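You operate a simulated robot arm through the tools that you are given. There is no shell and no other tool. Be economical: measure what you need, move in short steps, check, and stop when the job is done.

Carry out the task below with a simulated two-armed robot. There is one attempt and no reset: what you move stays moved.

TASK
Pick up the black foam slab with one hand, pass it to the other hand and put it on the top of the short steel bench.

Only the result counts: the job must be done as asked and must still hold three seconds after the hand-in. Knocking over, shifting, dropping, spilling or breaking anything else fails it.

THE ROBOT
Two 6-joint arms with two-finger grippers on one trunk, on a base that drives. Base frame: it is fixed to the floor where the robot stands at the start and does not move with it; the origin is under the middle of the robot, x ahead of it, y to its left, z up; the surface under the hand at the start is at about z = 800. Units: mm, rad, N and s.
The left shoulder is at the start at [61, 143, 900], the right one opposite. With the tool pointing down near the work surface each hand reaches from about 320 to 720 mm from the robot's upright axis, wherever it stands, measured 20 degrees to its own side. Places, roughly: black foam slab (8x8x16 cm) [700, 0, 900]; top of the short steel bench [-1100, 2100, 800]. Payload 2.45 kg a hand.
The tool frame of a hand sits at the grasp point between the pads (the TCP): z along the fingers, y along the line on which they close. The tips reach 26 mm beyond it. The gripper opens to 96 mm. The gripper's body begins 69 mm behind the TCP.
Orientation is that of the tool frame in the base frame, as a unit quaternion [w, x, y, z]. With the fingers straight down and closing along the base's y, the tool's x points along the base's -x, its y along +y and its z along -z.

THE INTERFACE
- The arms move only by the tool play_rows. It takes "left_deltas", "right_deltas" or both (then of equal length, played together; a hand with none holds still); each is a list of rows, each a list of 6 numbers: the shift along the tool's x, y, z in units of 30 mm (1.0 is 30 mm), then the turn, a rotation vector about the tool's x, y, z in units of 5 degrees (1.0 is 5 degrees). In form: [[dx, dy, dz, rx, ry, rz], ...]. A call has 1 to 10 rows; each row shifts and turns the commanded pose from where the row before left it, along the tool's axes as they then stand. "left_grip" and "right_grip" are, for a hand that has rows, the closure, from 0 (fully open) to 1 (shut), set as the call begins (left out, the last holds). A call with a number of a shift or a turn outside -1 to 1 is refused whole. Rows are played at 5 a second. More than 50 mm and 0.15 rad between two rows, or a gripper value outside its range, and nothing of the call is played. A pose out of reach is approached as far as the arm can. The call stops where the force on the tool passes 40 N (or 10 N more than at its start, if that is more) or the arm is blocked; 0.2 s more then pass. The fingers move at their own pace and stop on an object; they squeeze with about 37 N. The grip force told is the motor's: it shows also when the fingers shut on nothing. Time passes only in rows, and 0.2 s behind the last, so rows that do not move let the fingers close. The reply holds the time, the measured pose of the TCP, the force on the tool along the base axes, the opening and the grip force, in the units named above and with some noise, with the torque about the TCP (base axes, N m) and any sound that the robot's microphone picked up.
- Cameras (640 x 400 px; columns grow to the right, rows downward): "scene" is now at [141.4, -16.3, 1515]; the picture's right is [-0.20, -0.98, 0.00], its down [-0.66, 0.14, -0.74] and it looks along [0.73, -0.15, -0.67] (base axes); focal length 271 px, centre (320, 200). "left" rides on the left gripper at [82, -3, -98] in its tool frame; the picture's right is [0.04, 1.00, 0.00], its down [-0.73, 0.03, -0.68] and it looks along [-0.68, 0.03, 0.73] (tool axes); focal length 256 px, centre (320, 200). "right" rides on the right gripper at [81, 3, -98] in its tool frame; the picture's right is [-0.04, 1.00, 0.00], its down [-0.73, -0.03, -0.68] and it looks along [-0.68, -0.03, 0.73] (tool axes); focal length 256 px, centre (320, 200). There is no depth. A picture from a camera that has moved, and an enlarged one, comes with that camera's place and axes in the base frame and with its lens.
- camera(camera): a new picture of that camera. It takes no simulated time.
- raise_lower(by): slides the trunk up (or, below 0, down) by that many mm; the arms and the scene camera ride with it, the base frame stays. It gives what a move gives, with no picture.
- drive_base(legs): drives the robot by 1 to 6 legs, each [ahead, turn to the left] in mm and rad, along the robot's own axes; the way and the turn of a leg run together, so that a leg with both is an arc; at most 1500 mm and 3.142 rad a leg. The arms and the cameras ride along, it lands a little off, and it stops where it bumps. It gives what a move gives.
- head_to(pan, tilt): turns the head with the scene camera to pan (to the left, within 1.501 rad either way) and tilt (down, from -0.506 to 1.204), counted from straight ahead of the robot. It gives what a move gives.
- zoom(camera, box): a new picture of the part [left, top, right, bottom] of that camera's present view, enlarged. It takes no simulated time.
- finish_job(): hands the job in; it is judged then, once.

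Work in short steps. Places have to be worked out from the pictures, the camera data and where the tool is seen: move nearer, look again, correct. Check each grasp and each placing, and mend what went wrong. You have 120 turns and 92 pictures in all, those below and enlarged ones among them. Open the grippers and draw the arms clear of the work before you hand the job in, unless the task says otherwise; then end with one line.

The tools are called after "Request:" by a JSON object that holds its "api" and its "payload". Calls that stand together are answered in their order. play_rows: Moves the arms, as the interface text tells. Its arguments: {"type":"object","properties":{"left_deltas":{"type":"array"},"left_grip":{"type":"number"},"right_deltas":{"type":"array"},"right_grip":{"type":"number"}},"required":[]} The other tools are called the same way: raise_lower (by) slides the trunk up or down; drive_base (legs) drives the base; head_to (pan, tilt) turns the head that bears the scene camera; camera (camera) takes a picture; zoom (camera, box) takes an enlarged picture of a part of a camera's view; finish_job () hands the job in.

At the start:

```text
time_s: 0.0
left_tcp_pos: [543.0, 194.4, 1075.4]
left_tcp_rot: [-0.001, -0.003, 1.0, -0.001]
left_ft_force: [0.4, -0.5, -0.5]
left_torque: [0.02, -0.01, -0.01]
left_opening: 96.1
left_grasp_force: 0.1
right_tcp_pos: [538.7, -230.4, 1083.5]
right_tcp_rot: [0.0, -0.004, 1.0, -0.001]
right_ft_force: [0.7, -0.1, 0.6]
right_torque: [-0.03, 0.03, 0.01]
right_opening: 96.1
right_grasp_force: 0.0
trunk travel left (down, up): [-525.0, 65.0]
robot x, y, heading: [1.0, -0.3, -0.0]
head pan, tilt: [-0.206, 0.735]
```

scene: 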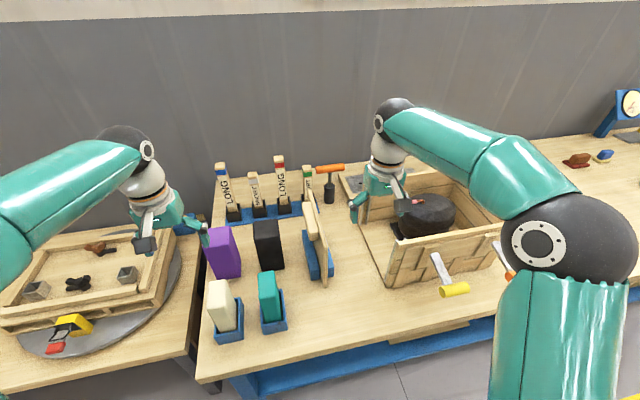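
right: 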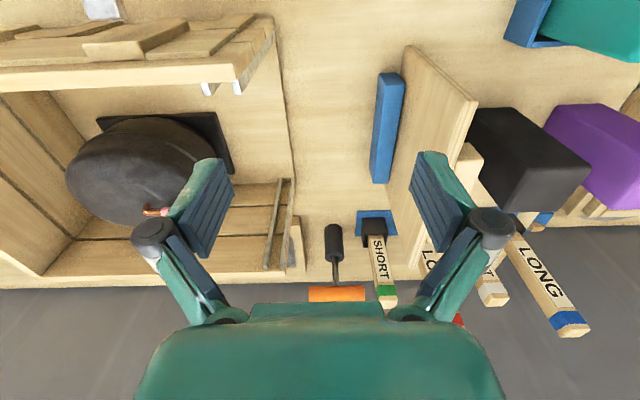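
left: 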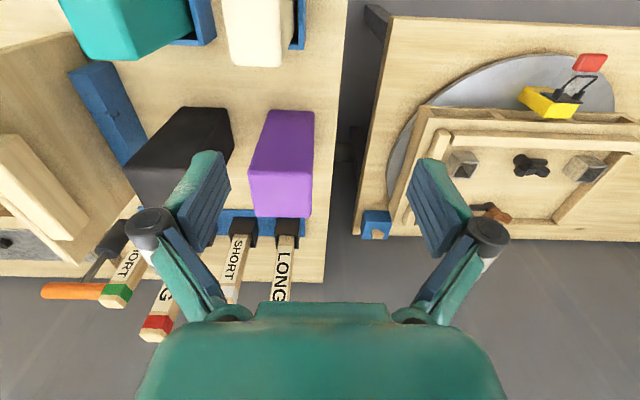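

I'll zoom in on the slab to measure it and its neighbours.

Request:
{"api": "zoom", "payload": {"camera": "scene", "box": [180, 140, 360, 340]}}

Request:
{"api": "zoom", "payload": {"camera": "left", "box": [60, 60, 380, 340]}}

```text
2.00 times, centred on (270, 240) of scene
camera zoom: at [141.4, -16.3, 1515.0], right [-0.2, -0.98, 0.0], down [-0.66, 0.14, -0.74], along [0.73, -0.15, -0.67], focal length 543 px, centre (420, 120)
```

zoom: 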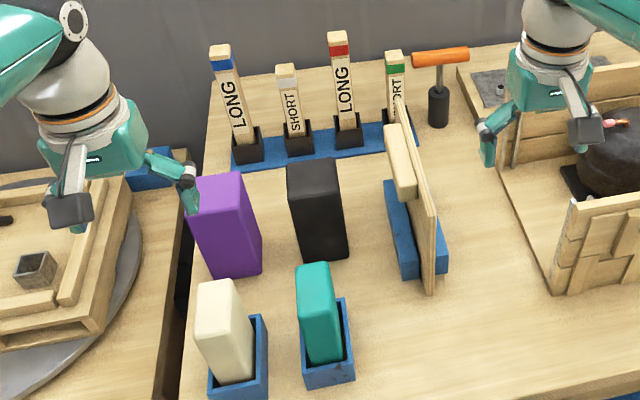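

```text
1.43 times, centred on (220, 200) of left
camera zoom: at [462.4, 190.5, 1173.7], right [-0.05, 1.0, 0.0], down [0.73, 0.04, 0.68], along [0.68, 0.03, -0.73], focal length 366 px, centre (463, 200)
```

zoom: 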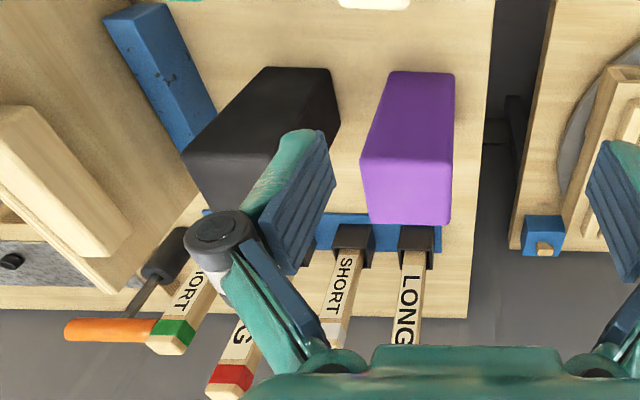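

Zoom closer for corners.

Request:
{"api": "zoom", "payload": {"camera": "scene", "box": [235, 205, 305, 285]}}

Request:
{"api": "zoom", "payload": {"camera": "right", "box": [430, 70, 640, 240]}}

```text
5.00 times, centred on (270, 245) of scene
camera zoom: at [141.4, -16.3, 1515.0], right [-0.2, -0.98, 0.0], down [-0.66, 0.14, -0.74], along [0.73, -0.15, -0.67], focal length 1356 px, centre (570, -25)
```

zoom: 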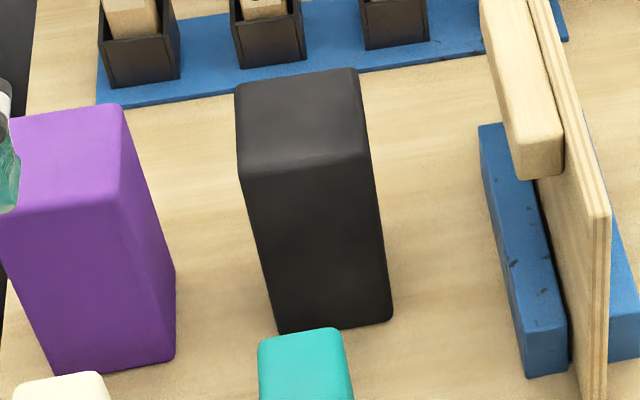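

```text
2.35 times, centred on (535, 155) of right
camera zoom: at [456.7, -226.9, 1182.5], right [0.03, 1.0, 0.0], down [0.73, -0.02, 0.68], along [0.68, -0.02, -0.73], focal length 602 px, centre (-186, 306)
```

zoom: 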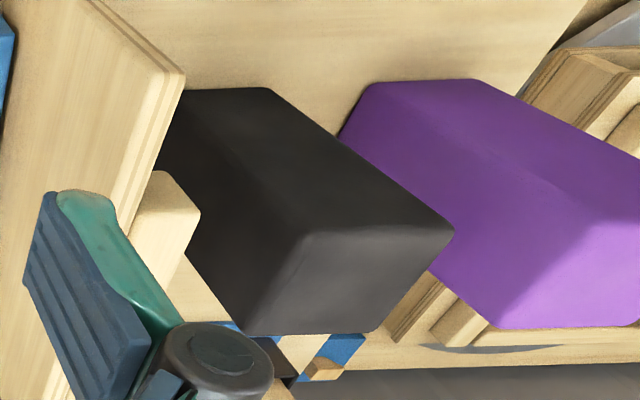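

The slab stands on the table, about x 622–698, y −12–66, top near z 960; there is a ~55 mm gap to the purple block. I move the left hand above it at its present height.

Request:
{"api": "play_rows", "payload": {"left_deltas": [[-0.65, -0.93, 0, 0, 0, 0], [-0.65, -0.93, 0, 0, 0, 0], [-0.65, -0.93, 0, 0, 0, 0], [-0.65, -0.93, 0, 0, 0, 0], [-0.65, -0.93, 0, 0, 0, 0], [-0.65, -0.93, 0, 0, 0, 0], [0, 0, 0, 0, 0, 0]], "left_grip": 0}}

Request:
{"api": "camera", "payload": {"camera": "left"}}

Request:
{"api": "camera", "payload": {"camera": "scene"}}

```text
time_s: 1.6
left_tcp_pos: [614.6, 33.3, 1059.8]
left_tcp_rot: [0.0, -0.004, 1.0, -0.001]
left_ft_force: [-0.1, -0.4, -0.2]
left_torque: [0.0, -0.05, 0.02]
left_opening: 96.3
left_grasp_force: 0.2
left hand out of reach, approached as far as the arm can: row 5, 6
right_tcp_pos: [538.2, -229.2, 1084.4]
right_tcp_rot: [0.0, -0.003, 1.0, 0.0]
right_ft_force: [-0.6, -0.7, 0.1]
right_torque: [0.01, -0.01, 0.0]
right_opening: 96.0
right_grasp_force: 0.0
trunk travel left (down, up): [-525.0, 65.0]
robot x, y, heading: [-1.1, 2.7, 0.007]
head pan, tilt: [-0.206, 0.735]
```

```text
84 pictures are left
camera left: at [533.6, 29.2, 1158.1], right [-0.05, 1.0, 0.0], down [0.73, 0.04, 0.68], along [0.68, 0.03, -0.73], focal length 256 px, centre (320, 200)
```

left: 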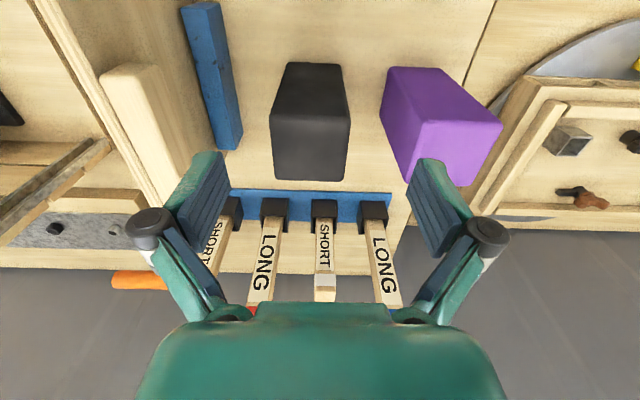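

```text
83 pictures are left
camera scene: at [140.8, -15.6, 1515.0], right [-0.2, -0.98, 0.0], down [-0.66, 0.14, -0.74], along [0.73, -0.15, -0.67], focal length 271 px, centre (320, 200)
```

scene: 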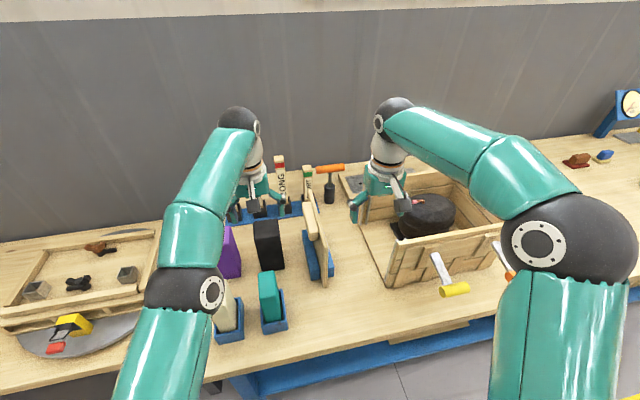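

At this height the slab is just out of reach, so I draw both hands back and up, then lower the trunk.

Request:
{"api": "play_rows", "payload": {"left_deltas": [[0.7, 0, -0.85, 0, 0, 0], [0.7, 0, -0.85, 0, 0, 0], [0.7, 0, -0.85, 0, 0, 0], [0.7, 0, -0.85, 0, 0, 0]], "right_deltas": [[0.8, 0, -0.9, 0, 0, 0], [0.8, 0, -0.9, 0, 0, 0], [0.8, 0, -0.9, 0, 0, 0], [0.8, 0, -0.9, 0, 0, 0]]}}

Request:
{"api": "raise_lower", "payload": {"by": -130}}

Request:
{"api": "camera", "payload": {"camera": "left"}}

```text
time_s: 2.6
left_tcp_pos: [526.9, 35.4, 1161.4]
left_tcp_rot: [0.0, -0.004, 1.0, -0.001]
left_ft_force: [-0.5, -0.1, 0.1]
left_torque: [-0.03, -0.02, 0.0]
left_opening: 95.9
left_grasp_force: 0.0
right_tcp_pos: [440.1, -232.6, 1189.5]
right_tcp_rot: [-0.001, -0.003, 1.0, 0.0]
right_ft_force: [0.1, -0.4, 0.2]
right_torque: [0.02, -0.03, 0.0]
right_opening: 96.1
right_grasp_force: 0.1
trunk travel left (down, up): [-525.0, 65.0]
robot x, y, heading: [-1.1, 1.7, -0.001]
head pan, tilt: [-0.206, 0.735]
```

```text
time_s: 4.2
left_tcp_pos: [529.7, 33.8, 1030.1]
left_tcp_rot: [0.0, -0.004, 1.0, -0.001]
left_ft_force: [0.1, 0.2, -0.1]
left_torque: [-0.01, 0.01, -0.02]
left_opening: 95.8
left_grasp_force: 0.1
right_tcp_pos: [441.4, -232.0, 1060.8]
right_tcp_rot: [0.0, -0.004, 1.0, 0.0]
right_ft_force: [-0.6, 1.0, -0.3]
right_torque: [0.02, 0.01, 0.02]
right_opening: 95.6
right_grasp_force: 0.2
trunk travel left (down, up): [-395.0, 195.0]
robot x, y, heading: [1.6, -1.0, -0.002]
head pan, tilt: [-0.206, 0.735]
```

```text
82 pictures are left
camera left: at [448.0, 30.6, 1128.1], right [-0.05, 1.0, 0.0], down [0.73, 0.04, 0.68], along [0.68, 0.03, -0.73], focal length 256 px, centre (320, 200)
```

left: 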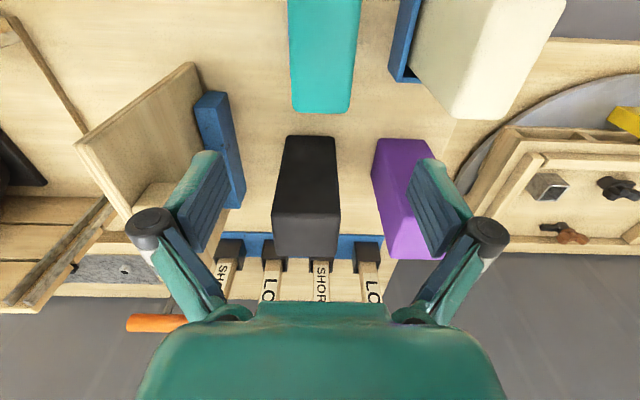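

Slab centre confirmed at about (660, 26). I move over it, staying above.

Request:
{"api": "play_rows", "payload": {"left_deltas": [[-0.867, -0.055, 0, 0, 0, 0], [-0.867, -0.055, 0, 0, 0, 0], [-0.867, -0.055, 0, 0, 0, 0], [-0.867, -0.055, 0, 0, 0, 0], [-0.867, -0.055, 0, 0, 0, 0], [0, 0, 0, 0, 0, 0]]}}

Request:
{"api": "camera", "payload": {"camera": "left"}}

Request:
{"api": "camera", "payload": {"camera": "scene"}}

```text
time_s: 5.6
left_tcp_pos: [583.6, 40.1, 995.0]
left_tcp_rot: [0.0, -0.004, 1.0, -0.001]
left_ft_force: [-0.4, -0.9, 0.3]
left_torque: [-0.02, 0.02, 0.0]
left_opening: 95.9
left_grasp_force: 0.1
left hand out of reach, approached as far as the arm can: row 2, 3, 4, 5
right_tcp_pos: [440.8, -231.5, 1059.7]
right_tcp_rot: [0.0, -0.004, 1.0, 0.0]
right_ft_force: [-0.7, -0.4, -0.7]
right_torque: [0.01, -0.04, 0.0]
right_opening: 95.9
right_grasp_force: 0.0
trunk travel left (down, up): [-395.0, 195.0]
robot x, y, heading: [-2.2, 1.6, 0.003]
head pan, tilt: [-0.206, 0.735]
```

```text
81 pictures are left
camera left: at [503.4, 35.4, 1092.6], right [-0.05, 1.0, 0.0], down [0.73, 0.04, 0.68], along [0.68, 0.03, -0.73], focal length 256 px, centre (320, 200)
```

left: 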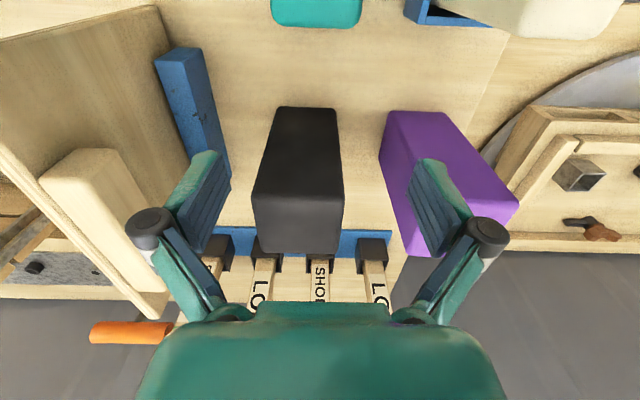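

```text
80 pictures are left
camera scene: at [140.4, -16.1, 1385.1], right [-0.2, -0.98, 0.0], down [-0.66, 0.14, -0.74], along [0.73, -0.15, -0.67], focal length 271 px, centre (320, 200)
```

scene: 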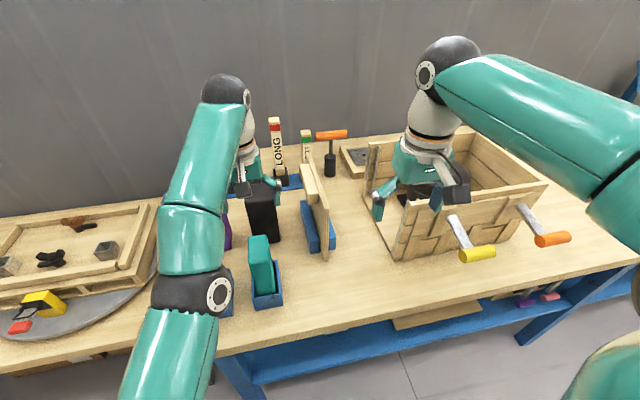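

Lowering was the wrong direction (the shoulder should be higher). I'll retract, raise the trunk, and look down to see whether I can drive a bit forward.

Request:
{"api": "play_rows", "payload": {"left_deltas": [[0.9, 0, -0.9, 0, 0, 0], [0.9, 0, -0.9, 0, 0, 0]]}}

Request:
{"api": "raise_lower", "payload": {"by": 190}}

Request:
{"api": "head_to", "payload": {"pan": 0, "tilt": 1.2}}

Request:
{"api": "camera", "payload": {"camera": "scene"}}

```text
time_s: 6.2
left_tcp_pos: [549.9, 33.4, 1034.9]
left_tcp_rot: [-0.001, -0.003, 1.0, 0.0]
left_ft_force: [0.2, -1.3, -0.6]
left_torque: [0.02, 0.02, 0.04]
left_opening: 95.9
left_grasp_force: 0.1
left hand out of reach, approached as far as the arm can: row 1
right_tcp_pos: [441.3, -232.1, 1058.9]
right_tcp_rot: [-0.001, -0.004, 1.0, -0.001]
right_ft_force: [-0.6, 0.2, 0.1]
right_torque: [0.02, 0.02, 0.01]
right_opening: 96.2
right_grasp_force: 0.0
trunk travel left (down, up): [-395.0, 195.0]
robot x, y, heading: [0.7, -2.0, 0.002]
head pan, tilt: [-0.206, 0.735]
```

```text
time_s: 8.3
left_tcp_pos: [549.3, 33.9, 1226.4]
left_tcp_rot: [0.0, -0.004, 1.0, -0.001]
left_ft_force: [0.7, -0.9, -0.3]
left_torque: [0.02, -0.02, 0.0]
left_opening: 96.3
left_grasp_force: 0.0
right_tcp_pos: [441.7, -232.5, 1250.8]
right_tcp_rot: [0.0, -0.003, 1.0, -0.001]
right_ft_force: [-0.5, 0.8, 0.4]
right_torque: [0.02, 0.01, -0.02]
right_opening: 96.0
right_grasp_force: 0.1
trunk travel left (down, up): [-585.0, 5.0]
robot x, y, heading: [0.5, 2.2, 0.001]
head pan, tilt: [-0.206, 0.735]
```

```text
time_s: 9.2
left_tcp_pos: [549.5, 33.1, 1225.9]
left_tcp_rot: [0.0, -0.004, 1.0, -0.002]
left_ft_force: [0.1, 0.5, -0.5]
left_torque: [0.0, 0.0, 0.01]
left_opening: 96.0
left_grasp_force: 0.0
right_tcp_pos: [441.6, -231.6, 1249.3]
right_tcp_rot: [0.0, -0.004, 1.0, 0.0]
right_ft_force: [0.7, 0.0, -0.3]
right_torque: [0.01, 0.0, 0.0]
right_opening: 96.0
right_grasp_force: 0.0
trunk travel left (down, up): [-585.0, 5.0]
robot x, y, heading: [0.4, -1.5, 0.001]
head pan, tilt: [0.0, 1.201]
```

```text
79 pictures are left
camera scene: at [115.5, 0.7, 1542.0], right [0.0, -1.0, 0.0], down [-0.93, 0.0, -0.36], along [0.36, 0.0, -0.93], focal length 271 px, centre (320, 200)
```

scene: 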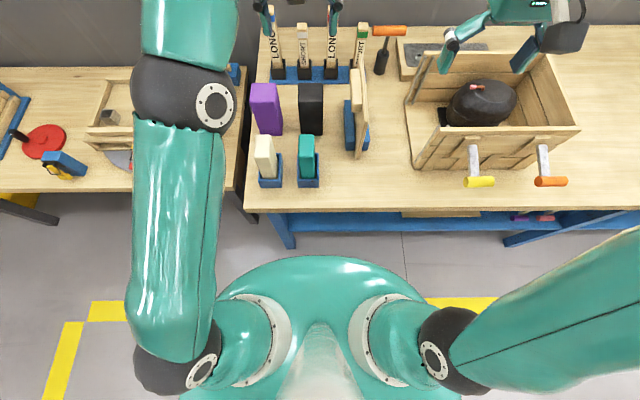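

The table edge is at x≈381, leaving room. I drive ahead 50 mm, then move over the slab with the trunk high.

Request:
{"api": "drive_base", "payload": {"legs": [[50, 0]]}}

Request:
{"api": "play_rows", "payload": {"left_deltas": [[0, 0, 0.95, 0, 0, 0], [0, 0, 0.95, 0, 0, 0], [0, 0, 0.95, 0, 0, 0], [0, 0, 0.95, 0, 0, 0], [0, 0, 0.95, 0, 0, 0], [0, 0, 0.9, 0, 0, 0], [0, 0, 0, 0, 0, 0]]}}

```text
time_s: 10.1
left_tcp_pos: [602.2, 31.9, 1225.6]
left_tcp_rot: [-0.001, -0.002, 1.0, -0.001]
left_ft_force: [0.2, -0.7, -0.4]
left_torque: [-0.02, 0.1, 0.01]
left_opening: 95.8
left_grasp_force: 0.0
right_tcp_pos: [495.1, -232.6, 1249.2]
right_tcp_rot: [-0.002, -0.002, 1.0, 0.0]
right_ft_force: [1.1, 0.3, 0.3]
right_torque: [0.01, 0.08, -0.01]
right_opening: 96.2
right_grasp_force: 0.0
trunk travel left (down, up): [-585.0, 5.0]
robot x, y, heading: [51.3, -1.5, -0.002]
head pan, tilt: [0.0, 1.201]
```

```text
time_s: 11.7
left_tcp_pos: [600.8, 30.9, 1056.1]
left_tcp_rot: [0.0, -0.002, 1.0, -0.001]
left_ft_force: [0.6, 0.1, 0.0]
left_torque: [0.03, 0.0, 0.0]
left_opening: 96.2
left_grasp_force: 0.1
right_tcp_pos: [491.4, -233.5, 1249.5]
right_tcp_rot: [-0.001, -0.003, 1.0, 0.0]
right_ft_force: [0.0, -0.7, 0.0]
right_torque: [-0.01, 0.03, -0.03]
right_opening: 95.9
right_grasp_force: 0.2
trunk travel left (down, up): [-585.0, 5.0]
robot x, y, heading: [51.3, 0.8, -0.002]
head pan, tilt: [0.0, 1.201]
```

Now forward to x=660 and down to z≈1010.

Request:
{"api": "play_rows", "payload": {"left_deltas": [[-0.66, -0.05, 0.4, 0, 0, 0], [-0.66, -0.05, 0.4, 0, 0, 0], [-0.66, -0.05, 0.7, 0, 0, 0], [0, 0, 0, 0, 0, 0]]}}

Request:
{"api": "camera", "payload": {"camera": "left"}}

Request:
{"api": "camera", "payload": {"camera": "scene"}}

```text
time_s: 12.7
left_tcp_pos: [659.8, 26.0, 1010.5]
left_tcp_rot: [0.0, -0.002, 1.0, -0.001]
left_ft_force: [-1.2, 0.3, 1.1]
left_torque: [0.0, -0.01, -0.02]
left_opening: 96.1
left_grasp_force: 0.0
right_tcp_pos: [492.7, -233.1, 1250.1]
right_tcp_rot: [0.0, -0.003, 1.0, 0.0]
right_ft_force: [0.5, -0.8, 0.0]
right_torque: [0.02, -0.02, 0.02]
right_opening: 95.9
right_grasp_force: 0.0
trunk travel left (down, up): [-585.0, 5.0]
robot x, y, heading: [53.3, 1.6, 0.002]
head pan, tilt: [0.0, 1.201]
```

```text
78 pictures are left
camera left: at [579.0, 22.5, 1109.4], right [-0.04, 1.0, 0.0], down [0.73, 0.03, 0.68], along [0.68, 0.03, -0.73], focal length 256 px, centre (320, 200)
```

left: 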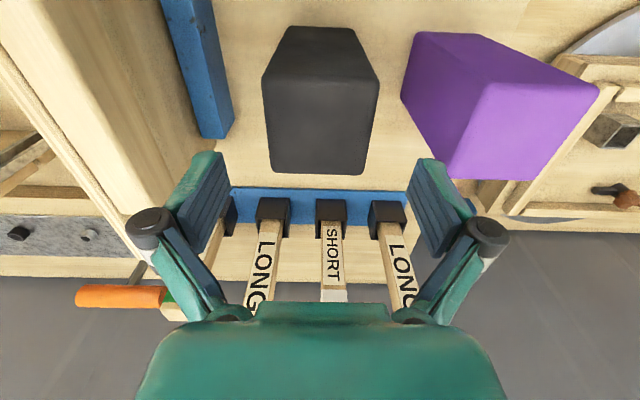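

```text
77 pictures are left
camera scene: at [165.4, 0.8, 1542.1], right [0.0, -1.0, 0.0], down [-0.93, 0.0, -0.36], along [0.36, 0.0, -0.93], focal length 271 px, centre (320, 200)
```

scene: 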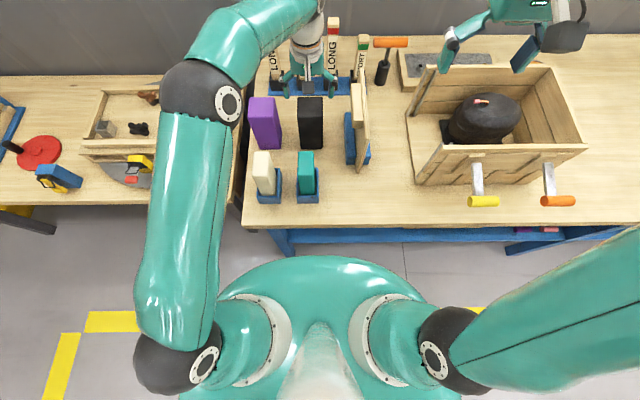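

Hand is centred over the slab. Descend 75 mm.

Request:
{"api": "play_rows", "payload": {"left_deltas": [[0, 0, 0.6, 0, 0, 0], [0, 0, 0.6, 0, 0, 0], [0, 0, 0.6, 0, 0, 0], [0, 0, 0.7, 0, 0, 0], [0, 0, 0, 0, 0, 0]]}}

Request:
{"api": "camera", "payload": {"camera": "left"}}

```text
time_s: 13.9
left_tcp_pos: [657.9, 27.7, 937.7]
left_tcp_rot: [0.0, -0.003, 1.0, 0.0]
left_ft_force: [0.1, 1.0, -0.7]
left_torque: [0.01, 0.0, 0.01]
left_opening: 95.9
left_grasp_force: 0.1
right_tcp_pos: [492.0, -232.4, 1249.2]
right_tcp_rot: [-0.001, -0.002, 1.0, 0.0]
right_ft_force: [0.5, -0.5, -0.1]
right_torque: [-0.02, 0.03, -0.01]
right_opening: 96.1
right_grasp_force: 0.0
trunk travel left (down, up): [-585.0, 5.0]
robot x, y, heading: [53.1, 0.2, -0.007]
head pan, tilt: [0.0, 1.201]
```

```text
76 pictures are left
camera left: at [577.9, 24.0, 1035.1], right [-0.04, 1.0, 0.0], down [0.73, 0.03, 0.68], along [0.68, 0.03, -0.73], focal length 256 px, centre (320, 200)
```

left: 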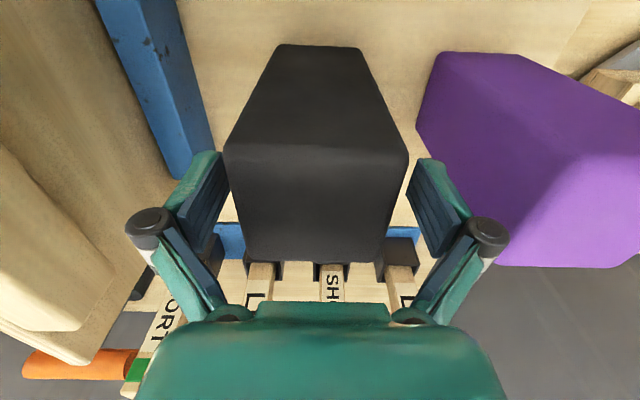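

Fingers straddle the slab evenly. Close the left gripper.

Request:
{"api": "play_rows", "payload": {"left_deltas": [[0, 0, 0, 0, 0, 0], [0, 0, 0, 0, 0, 0], [0, 0, 0, 0, 0, 0], [0, 0, 0, 0, 0, 0]], "left_grip": 1}}

```text
time_s: 14.9
left_tcp_pos: [659.0, 27.6, 937.8]
left_tcp_rot: [-0.001, -0.002, 1.0, 0.0]
left_ft_force: [0.5, -0.8, 1.9]
left_torque: [0.03, 0.0, -0.02]
left_opening: 69.0
left_grasp_force: 36.7
right_tcp_pos: [490.1, -232.9, 1250.2]
right_tcp_rot: [-0.001, -0.002, 1.0, 0.0]
right_ft_force: [-0.1, 0.6, -0.5]
right_torque: [0.01, 0.02, 0.02]
right_opening: 96.1
right_grasp_force: 0.0
trunk travel left (down, up): [-585.0, 5.0]
robot x, y, heading: [50.9, 0.6, -0.002]
head pan, tilt: [0.0, 1.201]
```

Held (69 mm, soft foam). Lift straight up gently.

Request:
{"api": "play_rows", "payload": {"left_deltas": [[0, 0, -0.4, 0, 0, 0], [0, 0, -0.6, 0, 0, 0], [0, 0, -0.8, 0, 0, 0], [0, 0, -0.8, 0, 0, 0], [0, 0, -0.8, 0, 0, 0], [0, 0, -0.8, 0, 0, 0], [0, 0, -0.8, 0, 0, 0], [0, 0, 0, 0, 0, 0]]}}

Request:
{"api": "camera", "payload": {"camera": "left"}}

Request:
{"api": "camera", "payload": {"camera": "scene"}}

```text
time_s: 16.7
left_tcp_pos: [660.2, 26.8, 1090.2]
left_tcp_rot: [0.0, -0.002, 1.0, 0.0]
left_ft_force: [0.2, 0.2, -0.4]
left_torque: [0.01, 0.02, 0.02]
left_opening: 68.9
left_grasp_force: 36.9
right_tcp_pos: [491.7, -232.4, 1250.1]
right_tcp_rot: [-0.001, -0.003, 1.0, 0.0]
right_ft_force: [0.3, 0.6, -0.2]
right_torque: [0.02, 0.01, -0.02]
right_opening: 95.8
right_grasp_force: 0.0
trunk travel left (down, up): [-585.0, 5.0]
robot x, y, heading: [54.8, -1.9, -0.005]
head pan, tilt: [0.0, 1.201]
```

```text
75 pictures are left
camera left: at [579.2, 21.9, 1186.8], right [-0.04, 1.0, 0.0], down [0.73, 0.03, 0.68], along [0.68, 0.03, -0.74], focal length 256 px, centre (320, 200)
```

left: 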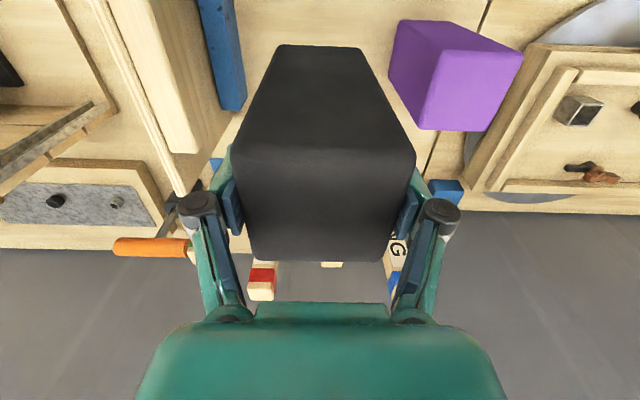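

```text
74 pictures are left
camera scene: at [166.4, 0.7, 1542.0], right [0.0, -1.0, 0.0], down [-0.93, 0.0, -0.36], along [0.36, 0.0, -0.93], focal length 271 px, centre (320, 200)
```

scene: 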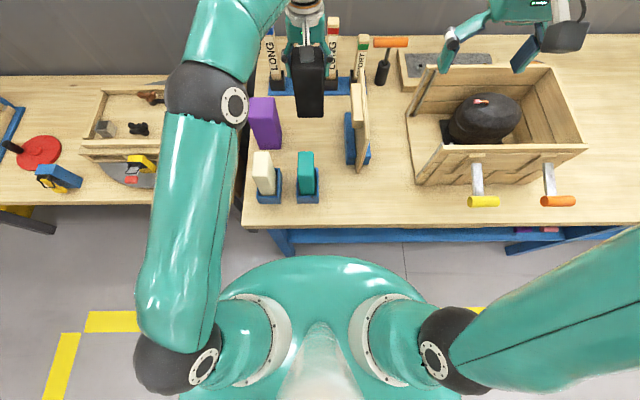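

Slab is clear. Retract it toward the robot and look around for the bench.

Request:
{"api": "play_rows", "payload": {"left_deltas": [[0.75, 0.3, -0.25, 0, 0, 0], [0.75, 0.3, -0.25, 0, 0, 0], [0.75, 0.3, -0.25, 0, 0, 0], [0.75, 0.3, -0.25, 0, 0, 0], [0.75, 0.3, -0.25, 0, 0, 0], [0.75, 0.3, -0.25, 0, 0, 0], [0.75, 0.3, -0.25, 0, 0, 0], [0.75, 0.3, -0.25, 0, 0, 0]]}}

Request:
{"api": "head_to", "payload": {"pan": 1.5, "tilt": 0.5}}

Request:
{"api": "camera", "payload": {"camera": "scene"}}

Request:
{"api": "head_to", "payload": {"pan": -1.5, "tilt": 0.5}}

Request:
{"api": "camera", "payload": {"camera": "scene"}}

```text
time_s: 18.5
left_tcp_pos: [477.9, 100.3, 1146.7]
left_tcp_rot: [0.0, -0.003, 1.0, -0.001]
left_ft_force: [0.0, -0.4, -0.3]
left_torque: [0.01, -0.05, 0.01]
left_opening: 69.2
left_grasp_force: 37.1
right_tcp_pos: [491.1, -232.7, 1250.2]
right_tcp_rot: [0.0, -0.004, 1.0, 0.0]
right_ft_force: [0.2, 0.4, 0.2]
right_torque: [0.0, -0.05, -0.02]
right_opening: 95.8
right_grasp_force: 0.0
trunk travel left (down, up): [-585.0, 5.0]
robot x, y, heading: [51.0, -1.1, -0.008]
head pan, tilt: [0.0, 1.201]
```

```text
time_s: 20.1
left_tcp_pos: [477.9, 100.0, 1145.7]
left_tcp_rot: [0.0, -0.002, 1.0, -0.001]
left_ft_force: [0.0, -0.3, -0.7]
left_torque: [-0.01, -0.05, 0.0]
left_opening: 69.2
left_grasp_force: 36.9
right_tcp_pos: [491.7, -232.5, 1250.4]
right_tcp_rot: [-0.001, -0.003, 1.0, -0.001]
right_ft_force: [0.0, -0.8, 0.2]
right_torque: [0.0, 0.02, 0.0]
right_opening: 95.7
right_grasp_force: 0.0
trunk travel left (down, up): [-585.0, 5.0]
robot x, y, heading: [50.7, 0.9, -0.002]
head pan, tilt: [1.499, 0.499]
```

```text
73 pictures are left
camera scene: at [117.1, 91.5, 1595.7], right [1.0, -0.07, 0.0], down [-0.04, -0.48, -0.88], along [0.06, 0.88, -0.48], focal length 271 px, centre (320, 200)
```

scene: 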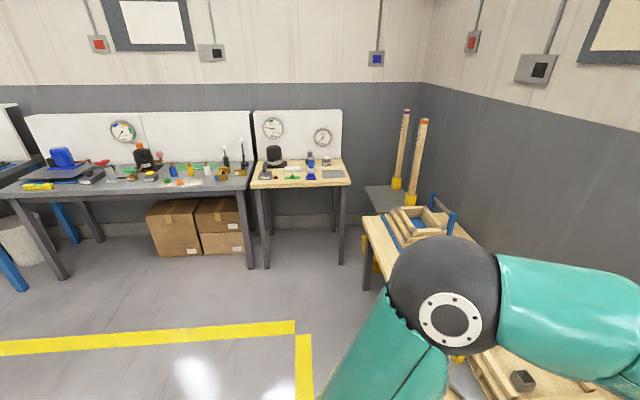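

```text
time_s: 22.7
left_tcp_pos: [478.5, 100.0, 1145.7]
left_tcp_rot: [-0.001, -0.003, 1.0, 0.0]
left_ft_force: [0.7, -0.9, -1.2]
left_torque: [0.0, 0.01, -0.05]
left_opening: 69.0
left_grasp_force: 36.8
right_tcp_pos: [491.8, -231.9, 1250.2]
right_tcp_rot: [-0.001, -0.003, 1.0, 0.0]
right_ft_force: [-0.1, 0.3, 0.0]
right_torque: [0.01, 0.01, -0.02]
right_opening: 95.8
right_grasp_force: 0.0
trunk travel left (down, up): [-585.0, 5.0]
robot x, y, heading: [52.6, 0.6, -0.002]
head pan, tilt: [-1.499, 0.499]
```

```text
72 pictures are left
camera scene: at [116.7, -90.0, 1595.7], right [-1.0, -0.07, 0.0], down [-0.03, 0.48, -0.88], along [0.06, -0.88, -0.48], focal length 271 px, centre (320, 200)
```

scene: 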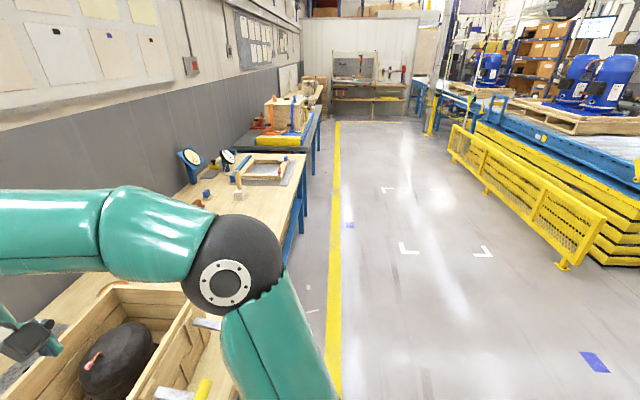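

The given place projects onto the grey steel bench at the left-rear. I turn the head that way and zoom in.

Request:
{"api": "head_to", "payload": {"pan": 1.5, "tilt": 0.4}}

Request:
{"api": "zoom", "payload": {"camera": "scene", "box": [0, 80, 360, 300]}}

```text
time_s: 25.3
left_tcp_pos: [478.8, 99.5, 1145.1]
left_tcp_rot: [-0.001, -0.003, 1.0, -0.002]
left_ft_force: [0.0, 0.1, -0.3]
left_torque: [-0.03, 0.06, 0.01]
left_opening: 69.0
left_grasp_force: 37.2
right_tcp_pos: [492.3, -232.6, 1250.8]
right_tcp_rot: [-0.001, -0.003, 1.0, 0.0]
right_ft_force: [0.6, 1.2, 1.3]
right_torque: [0.0, -0.01, -0.01]
right_opening: 96.0
right_grasp_force: 0.1
trunk travel left (down, up): [-585.0, 5.0]
robot x, y, heading: [50.7, 0.3, -0.001]
head pan, tilt: [1.499, 0.4]
```

```text
1.78 times, centred on (180, 190) of scene
camera zoom: at [117.2, 93.2, 1604.9], right [1.0, -0.07, 0.0], down [-0.03, -0.39, -0.92], along [0.07, 0.92, -0.39], focal length 482 px, centre (569, 218)
```

zoom: 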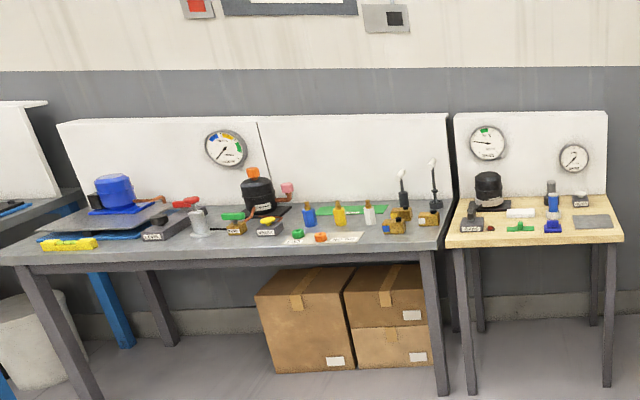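

The grey steel bench is at x −1775…−230, front edge y≈1780. I back away from the table first, then turn left toward the bench.

Request:
{"api": "drive_base", "payload": {"legs": [[-400, 0]]}}

Request:
{"api": "drive_base", "payload": {"legs": [[0, 1.57], [500, 0]]}}

Request:
{"api": "head_to", "payload": {"pan": 0.3, "tilt": 0.5}}

Request:
{"api": "camera", "payload": {"camera": "scene"}}

```text
time_s: 27.9
left_tcp_pos: [70.0, 98.1, 1146.2]
left_tcp_rot: [0.0, 0.003, 1.0, -0.001]
left_ft_force: [0.0, -0.6, -0.3]
left_torque: [0.03, -0.02, -0.04]
left_opening: 68.9
left_grasp_force: 37.4
right_tcp_pos: [80.6, -234.9, 1249.4]
right_tcp_rot: [0.0, 0.002, 1.0, 0.0]
right_ft_force: [-0.4, -0.7, -1.3]
right_torque: [-0.01, -0.04, 0.01]
right_opening: 95.9
right_grasp_force: 0.1
trunk travel left (down, up): [-585.0, 5.0]
robot x, y, heading: [-361.4, 0.4, -0.006]
head pan, tilt: [1.499, 0.4]
```

```text
time_s: 32.0
left_tcp_pos: [-398.2, 446.3, 1145.9]
left_tcp_rot: [0.001, -0.659, 0.752, -0.002]
left_ft_force: [-1.3, 0.0, -0.7]
left_torque: [-0.03, -0.04, 0.04]
left_opening: 69.1
left_grasp_force: 36.9
right_tcp_pos: [-67.9, 414.3, 1252.0]
right_tcp_rot: [0.0, -0.658, 0.753, -0.002]
right_ft_force: [-1.3, 0.2, 0.8]
right_torque: [-0.02, -0.08, 0.03]
right_opening: 96.0
right_grasp_force: 0.1
trunk travel left (down, up): [-585.0, 5.0]
robot x, y, heading: [-300.7, 0.2, 1.464]
head pan, tilt: [1.499, 0.4]
stopped in leg 1: the robot was blocked; the commanded pose is now the measured one
```

```text
time_s: 33.4
left_tcp_pos: [-394.8, 445.6, 1147.0]
left_tcp_rot: [0.0, -0.657, 0.754, -0.001]
left_ft_force: [-0.1, -0.1, -0.7]
left_torque: [0.0, -0.02, 0.0]
left_opening: 68.8
left_grasp_force: 37.1
right_tcp_pos: [-64.4, 413.0, 1252.2]
right_tcp_rot: [0.0, -0.659, 0.752, -0.001]
right_ft_force: [0.3, 1.0, 0.0]
right_torque: [-0.03, -0.01, 0.01]
right_opening: 95.8
right_grasp_force: 0.1
trunk travel left (down, up): [-585.0, 5.0]
robot x, y, heading: [-299.5, 1.8, 1.464]
head pan, tilt: [0.3, 0.499]
```

```text
70 pictures are left
camera scene: at [-313.5, 149.5, 1595.7], right [0.98, 0.19, 0.0], down [0.09, -0.47, -0.88], along [-0.17, 0.86, -0.48], focal length 271 px, centre (320, 200)
```

scene: 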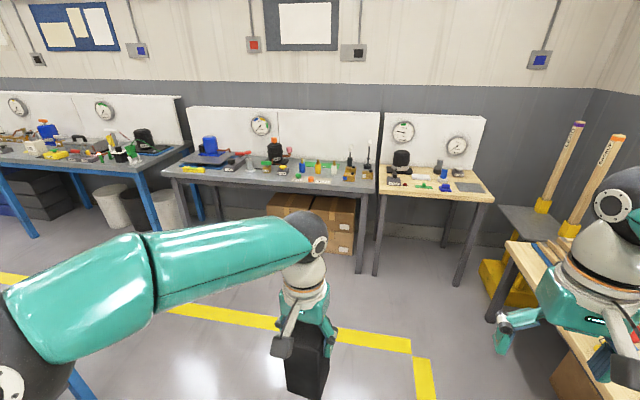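

The turn was blocked. I look left and right (tilted down) to see what is touching.

Request:
{"api": "head_to", "payload": {"pan": 1.5, "tilt": 0.9}}

Request:
{"api": "camera", "payload": {"camera": "scene"}}

Request:
{"api": "head_to", "payload": {"pan": -1.5, "tilt": 0.9}}

Request:
{"api": "camera", "payload": {"camera": "scene"}}

```text
time_s: 34.8
left_tcp_pos: [-394.4, 445.1, 1147.5]
left_tcp_rot: [-0.001, -0.659, 0.752, -0.001]
left_ft_force: [-0.4, 0.1, -1.5]
left_torque: [0.02, 0.02, -0.01]
left_opening: 69.1
left_grasp_force: 36.6
right_tcp_pos: [-63.2, 413.4, 1250.4]
right_tcp_rot: [0.0, -0.658, 0.753, 0.0]
right_ft_force: [-1.3, -0.7, 0.0]
right_torque: [0.02, 0.01, -0.03]
right_opening: 95.8
right_grasp_force: 0.1
trunk travel left (down, up): [-585.0, 5.0]
robot x, y, heading: [-302.7, -0.7, 1.468]
head pan, tilt: [1.499, 0.901]
```

```text
69 pictures are left
camera scene: at [-370.4, 73.7, 1561.9], right [0.18, 0.98, 0.0], down [0.77, -0.14, -0.62], along [-0.61, 0.11, -0.78], focal length 271 px, centre (320, 200)
```

scene: 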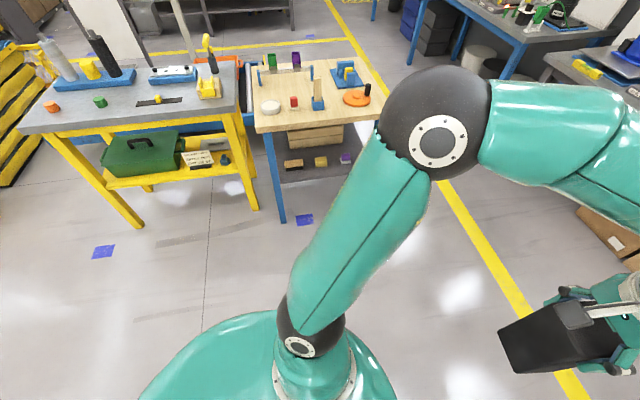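

```text
time_s: 37.4
left_tcp_pos: [-394.5, 445.6, 1147.6]
left_tcp_rot: [0.0, -0.658, 0.753, -0.001]
left_ft_force: [0.0, 0.5, 0.0]
left_torque: [-0.01, 0.02, 0.01]
left_opening: 68.8
left_grasp_force: 36.8
right_tcp_pos: [-64.2, 412.1, 1252.3]
right_tcp_rot: [-0.001, -0.658, 0.753, -0.001]
right_ft_force: [-0.2, 0.3, 0.4]
right_torque: [-0.03, -0.01, -0.02]
right_opening: 95.8
right_grasp_force: 0.1
trunk travel left (down, up): [-585.0, 5.0]
robot x, y, heading: [-302.2, -1.4, 1.466]
head pan, tilt: [-1.499, 0.901]
```

```text
68 pictures are left
camera scene: at [-220.7, 57.4, 1561.9], right [-0.04, -1.0, 0.0], down [-0.78, 0.03, -0.62], along [0.62, -0.02, -0.78], focal length 271 px, centre (320, 200)
```

scene: 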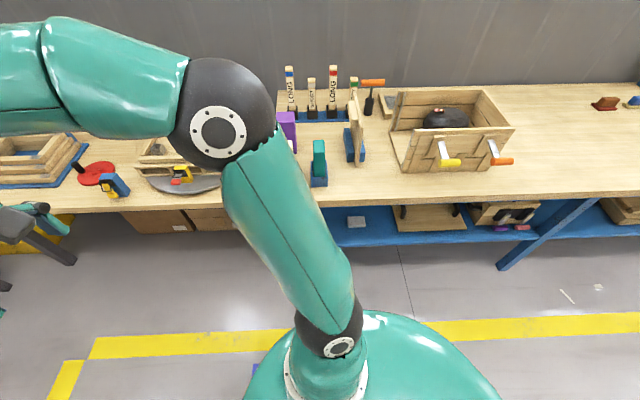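

Nothing obvious beside me; the obstruction is probably behind. I drive ahead (toward the bench, clear floor) and away from it.

Request:
{"api": "drive_base", "payload": {"legs": [[500, 0.1]]}}

Request:
{"api": "head_to", "payload": {"pan": 0.4, "tilt": 0.6}}

Request:
{"api": "camera", "payload": {"camera": "scene"}}

```text
time_s: 40.5
left_tcp_pos: [-403.6, 956.8, 1146.6]
left_tcp_rot: [-0.001, -0.692, 0.722, -0.001]
left_ft_force: [-0.1, -1.0, -1.4]
left_torque: [-0.01, 0.03, 0.02]
left_opening: 68.8
left_grasp_force: 37.5
right_tcp_pos: [-70.6, 954.9, 1250.7]
right_tcp_rot: [-0.001, -0.691, 0.723, -0.001]
right_ft_force: [-0.1, 0.1, -2.0]
right_torque: [-0.01, 0.0, 0.04]
right_opening: 95.7
right_grasp_force: 0.1
trunk travel left (down, up): [-585.0, 5.0]
robot x, y, heading: [-268.1, 519.6, 1.554]
head pan, tilt: [-1.499, 0.901]
```

```text
time_s: 42.3
left_tcp_pos: [-403.8, 954.1, 1147.7]
left_tcp_rot: [0.0, -0.692, 0.722, -0.001]
left_ft_force: [-0.2, 0.0, -0.4]
left_torque: [-0.02, 0.0, -0.03]
left_opening: 68.5
left_grasp_force: 37.0
right_tcp_pos: [-69.9, 953.6, 1251.8]
right_tcp_rot: [-0.001, -0.692, 0.722, -0.001]
right_ft_force: [0.2, -0.1, -0.6]
right_torque: [0.0, 0.01, 0.01]
right_opening: 96.1
right_grasp_force: 0.0
trunk travel left (down, up): [-585.0, 5.0]
robot x, y, heading: [-267.4, 518.6, 1.553]
head pan, tilt: [0.4, 0.6]
```

```text
67 pictures are left
camera scene: at [-301.8, 663.2, 1586.6], right [0.93, 0.37, 0.0], down [0.21, -0.52, -0.82], along [-0.31, 0.76, -0.57], focal length 271 px, centre (320, 200)
```

scene: 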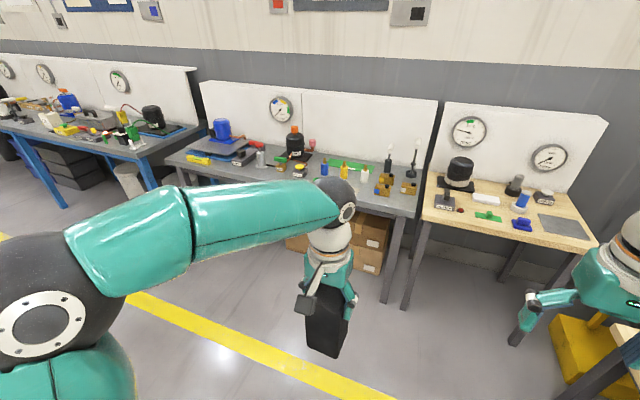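

Zoom on the steel bench top for free space.

Request:
{"api": "zoom", "payload": {"camera": "scene", "box": [160, 90, 440, 230]}}

```text
2.29 times, centred on (300, 160) of scene
camera zoom: at [-301.8, 663.2, 1586.6], right [0.93, 0.37, 0.0], down [0.21, -0.52, -0.82], along [-0.31, 0.76, -0.57], focal length 620 px, centre (366, 291)
```

zoom: 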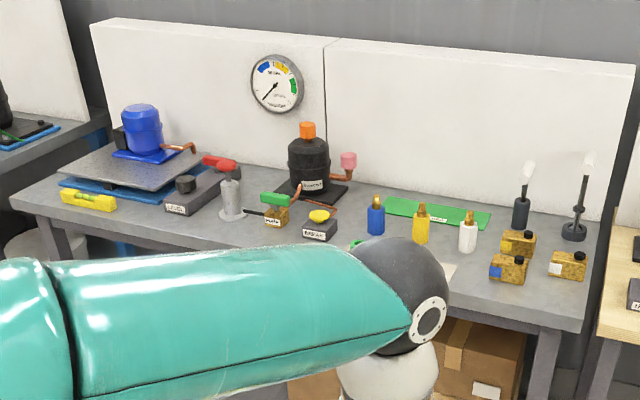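

Free spot on the bench: around (-1330, 1815), in front of the grey box, right for standing the slab upright. For the pass, the right hand will take the slab lower down from the robot's side with its tool pitched ~60° forward. First pitch the right hand in place.

Request:
{"api": "play_rows", "payload": {"right_deltas": [[0, 0, 0, 0, -1, 0], [0, 0, 0, 0, -1, 0], [0, 0, 0, 0, -1, 0], [0, 0, 0, 0, -1, 0], [0, 0, 0, 0, -1, 0], [0, 0, 0, 0, -1, 0], [0, 0, 0, 0, -1, 0], [0, 0, 0, 0, -1, 0], [0, 0, 0, 0, -1, 0], [0, 0, 0, 0, -1, 0]], "right_grip": 0}}

```text
time_s: 44.5
left_tcp_pos: [-403.1, 956.1, 1148.7]
left_tcp_rot: [0.0, -0.692, 0.722, 0.0]
left_ft_force: [0.2, -0.2, -0.3]
left_torque: [-0.01, 0.0, 0.02]
left_opening: 68.6
left_grasp_force: 37.3
right_tcp_pos: [-72.3, 954.2, 1251.1]
right_tcp_rot: [0.305, -0.627, 0.654, 0.293]
right_ft_force: [-1.1, -0.1, -0.3]
right_torque: [0.0, -0.02, 0.0]
right_opening: 96.0
right_grasp_force: 0.1
trunk travel left (down, up): [-585.0, 5.0]
robot x, y, heading: [-268.5, 520.8, 1.556]
head pan, tilt: [0.4, 0.6]
```

Good. Finish the pitch to 60° and bring the left hand with the slab to the front middle.

Request:
{"api": "play_rows", "payload": {"right_deltas": [[0, 0, 0, 0, -1, 0], [0, 0, 0, 0, -1, 0], [0, 0, 0, 0, 0, 0], [0, 0, 0, 0, 0, 0], [0, 0, 0, 0, 0, 0], [0, 0, 0, 0, 0, 0], [0, 0, 0, 0, 0, 0], [0, 0, 0, 0, 0, 0]], "left_deltas": [[-0.786, -0.548, 0, 0, 0, 0], [-0.786, -0.548, 0, 0, 0, 0], [-0.786, -0.548, 0, 0, 0, 0], [-0.786, -0.548, 0, 0, 0, 0], [-0.786, -0.548, 0, 0, 0, 0], [-0.786, -0.548, 0, 0, 0, 0], [-0.786, -0.548, 0, 0, 0, 0], [0, 0, 0, 0, 0, 0]]}}

Request:
{"api": "head_to", "payload": {"pan": 0, "tilt": 0.8}}

Request:
{"api": "camera", "payload": {"camera": "scene"}}

```text
time_s: 46.3
left_tcp_pos: [-279.7, 1113.2, 1151.6]
left_tcp_rot: [0.0, -0.692, 0.722, 0.0]
left_ft_force: [0.2, -0.1, -0.3]
left_torque: [0.03, -0.02, 0.03]
left_opening: 69.0
left_grasp_force: 36.7
right_tcp_pos: [-70.9, 954.6, 1253.9]
right_tcp_rot: [0.361, -0.599, 0.625, 0.346]
right_ft_force: [-1.3, -1.1, 0.5]
right_torque: [0.02, -0.05, 0.01]
right_opening: 95.8
right_grasp_force: 0.1
trunk travel left (down, up): [-585.0, 5.0]
robot x, y, heading: [-269.1, 518.8, 1.554]
head pan, tilt: [0.4, 0.6]
```

```text
time_s: 47.2
left_tcp_pos: [-278.8, 1115.2, 1151.3]
left_tcp_rot: [0.001, -0.692, 0.722, -0.001]
left_ft_force: [-0.1, -0.7, 0.2]
left_torque: [-0.03, -0.01, -0.05]
left_opening: 68.9
left_grasp_force: 37.1
right_tcp_pos: [-70.6, 955.4, 1253.7]
right_tcp_rot: [0.36, -0.6, 0.625, 0.347]
right_ft_force: [0.9, 1.2, 0.2]
right_torque: [0.0, -0.02, -0.01]
right_opening: 95.9
right_grasp_force: 0.1
trunk travel left (down, up): [-585.0, 5.0]
robot x, y, heading: [-265.6, 520.1, 1.555]
head pan, tilt: [0.0, 0.799]
```

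```text
65 pictures are left
camera scene: at [-267.6, 661.8, 1569.8], right [1.0, -0.01, 0.0], down [-0.01, -0.72, -0.7], along [0.01, 0.7, -0.72], focal length 271 px, centre (320, 200)
```

scene: 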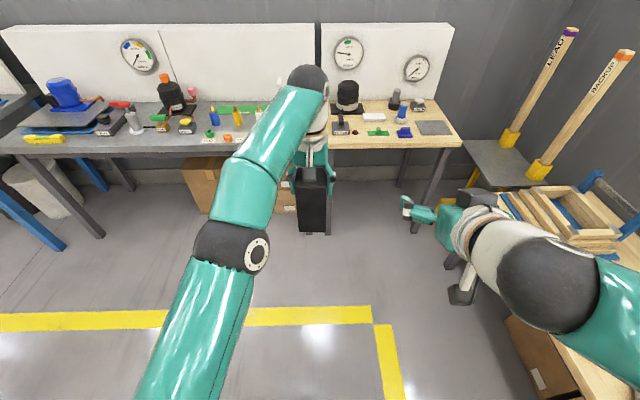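

Now lower the right hand to the pregrasp height behind the slab, checking before sliding sideways.

Request:
{"api": "play_rows", "payload": {"right_deltas": [[0.725, 0, 0.61, 0, 0, 0], [0.725, 0, 0.61, 0, 0, 0], [0.725, 0, 0.61, 0, 0, 0], [0.725, 0, 0.61, 0, 0, 0], [0.725, 0, 0.61, 0, 0, 0], [0.725, 0, 0.61, 0, 0, 0], [0, 0, 0, 0, 0, 0]]}}

Request:
{"api": "camera", "payload": {"camera": "scene"}}

```text
time_s: 48.8
left_tcp_pos: [-278.3, 1114.3, 1151.4]
left_tcp_rot: [0.001, -0.692, 0.722, -0.001]
left_ft_force: [0.4, 0.3, -0.5]
left_torque: [0.0, 0.04, -0.04]
left_opening: 68.9
left_grasp_force: 37.1
right_tcp_pos: [-68.2, 1001.0, 1091.2]
right_tcp_rot: [0.36, -0.599, 0.627, 0.345]
right_ft_force: [0.3, -0.8, 0.4]
right_torque: [0.02, 0.01, 0.02]
right_opening: 95.9
right_grasp_force: 0.1
right hand out of reach, approached as far as the arm can: row 5, 6
trunk travel left (down, up): [-585.0, 5.0]
robot x, y, heading: [-267.5, 517.7, 1.557]
head pan, tilt: [0.0, 0.799]
```

```text
64 pictures are left
camera scene: at [-267.5, 661.1, 1569.8], right [1.0, -0.02, 0.0], down [-0.01, -0.72, -0.7], along [0.01, 0.7, -0.72], focal length 271 px, centre (320, 200)
```

scene: 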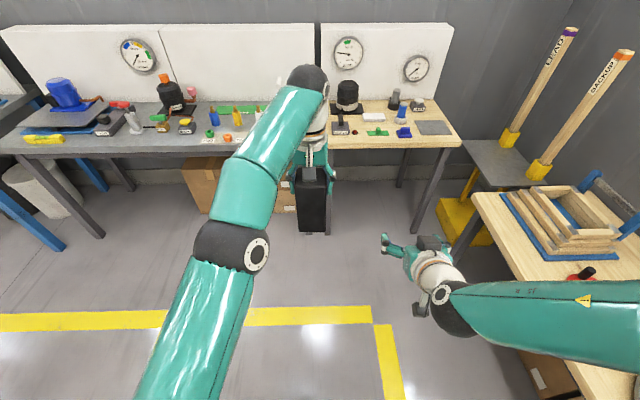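

Close to the inner reach limit but at the wanted height. Slide sideways behind the slab.

Request:
{"api": "play_rows", "payload": {"right_deltas": [[0, 0.88, 0, 0, 0, 0], [0, 0.88, 0, 0, 0, 0], [0, 0.88, 0, 0, 0, 0], [0, 0.88, 0, 0, 0, 0], [0, 0.88, 0, 0, 0, 0], [0, 0.88, 0, 0, 0, 0], [0, 0.88, 0, 0, 0, 0], [0, 0.88, 0, 0, 0, 0], [0, 0, 0, 0, 0, 0]]}}

Request:
{"api": "camera", "payload": {"camera": "scene"}}

Request:
{"api": "camera", "payload": {"camera": "right"}}

```text
time_s: 50.8
left_tcp_pos: [-279.1, 1114.6, 1150.3]
left_tcp_rot: [0.001, -0.691, 0.722, -0.001]
left_ft_force: [0.5, -0.5, 0.0]
left_torque: [0.0, 0.02, 0.04]
left_opening: 68.9
left_grasp_force: 36.7
right_tcp_pos: [-278.8, 1005.8, 1092.3]
right_tcp_rot: [0.36, -0.6, 0.626, 0.346]
right_ft_force: [1.1, 0.3, -0.5]
right_torque: [0.01, -0.01, 0.04]
right_opening: 96.0
right_grasp_force: 0.0
trunk travel left (down, up): [-585.0, 5.0]
robot x, y, heading: [-267.9, 516.9, 1.555]
head pan, tilt: [0.0, 0.799]
```

```text
63 pictures are left
camera scene: at [-267.0, 662.0, 1569.7], right [1.0, -0.02, 0.0], down [-0.01, -0.72, -0.7], along [0.01, 0.7, -0.72], focal length 271 px, centre (320, 200)
```

scene: 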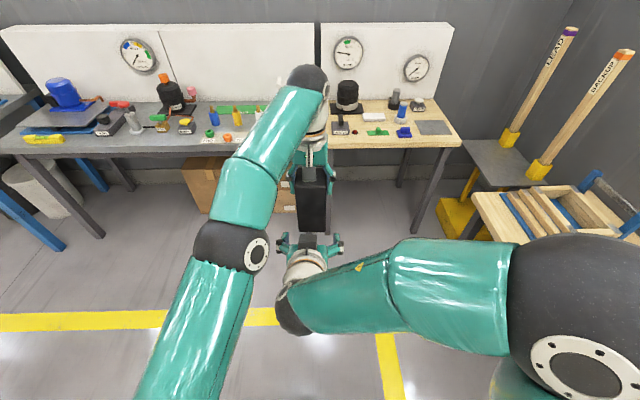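

```text
62 pictures are left
camera right: at [-289.0, 881.1, 1071.4], right [-1.0, 0.06, 0.04], down [0.02, -0.22, 0.97], along [0.07, 0.97, 0.22], focal length 256 px, centre (320, 200)
```

right: 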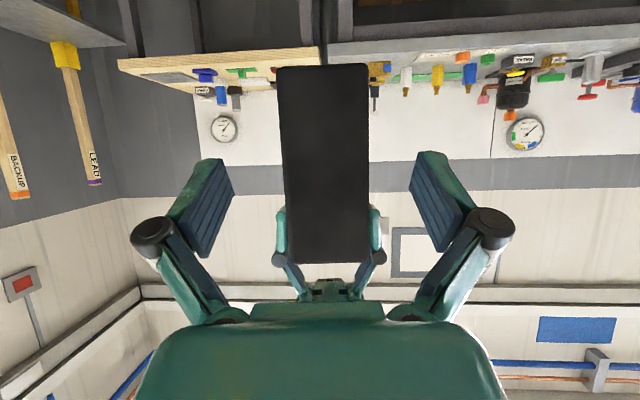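

Perfectly aligned. Advance the right hand forward onto the lower part of the slab.

Request:
{"api": "play_rows", "payload": {"right_deltas": [[-0.284, 0, 0.598, 0, 0, 0], [-0.284, 0, 0.598, 0, 0, 0], [-0.284, 0, 0.598, 0, 0, 0], [-0.284, 0, 0.598, 0, 0, 0], [-0.284, 0, 0.598, 0, 0, 0], [0, 0, 0, 0, 0, 0]]}}

Request:
{"api": "camera", "payload": {"camera": "right"}}

```text
time_s: 52.2
left_tcp_pos: [-278.7, 1114.9, 1151.4]
left_tcp_rot: [0.0, -0.692, 0.722, -0.001]
left_ft_force: [0.0, -0.6, -0.3]
left_torque: [0.0, -0.03, -0.01]
left_opening: 68.6
left_grasp_force: 37.0
right_tcp_pos: [-276.6, 1106.0, 1084.5]
right_tcp_rot: [0.361, -0.599, 0.626, 0.345]
right_ft_force: [0.0, -0.6, 0.0]
right_torque: [0.03, -0.01, 0.02]
right_opening: 96.1
right_grasp_force: 0.2
trunk travel left (down, up): [-585.0, 5.0]
robot x, y, heading: [-266.9, 518.1, 1.554]
head pan, tilt: [0.0, 0.799]
```

```text
61 pictures are left
camera right: at [-285.5, 980.6, 1063.0], right [-1.0, 0.06, 0.03], down [0.02, -0.22, 0.97], along [0.07, 0.97, 0.22], focal length 256 px, centre (320, 200)
```

right: 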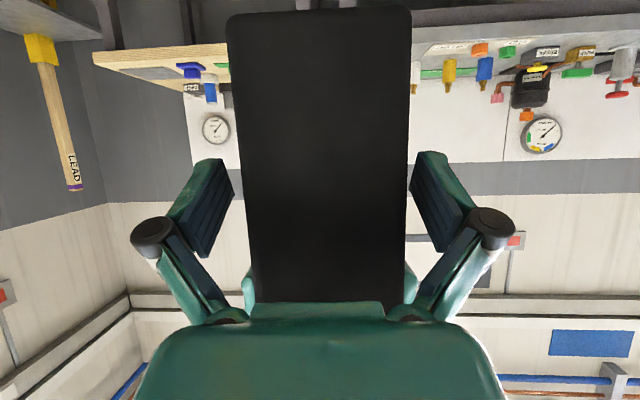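

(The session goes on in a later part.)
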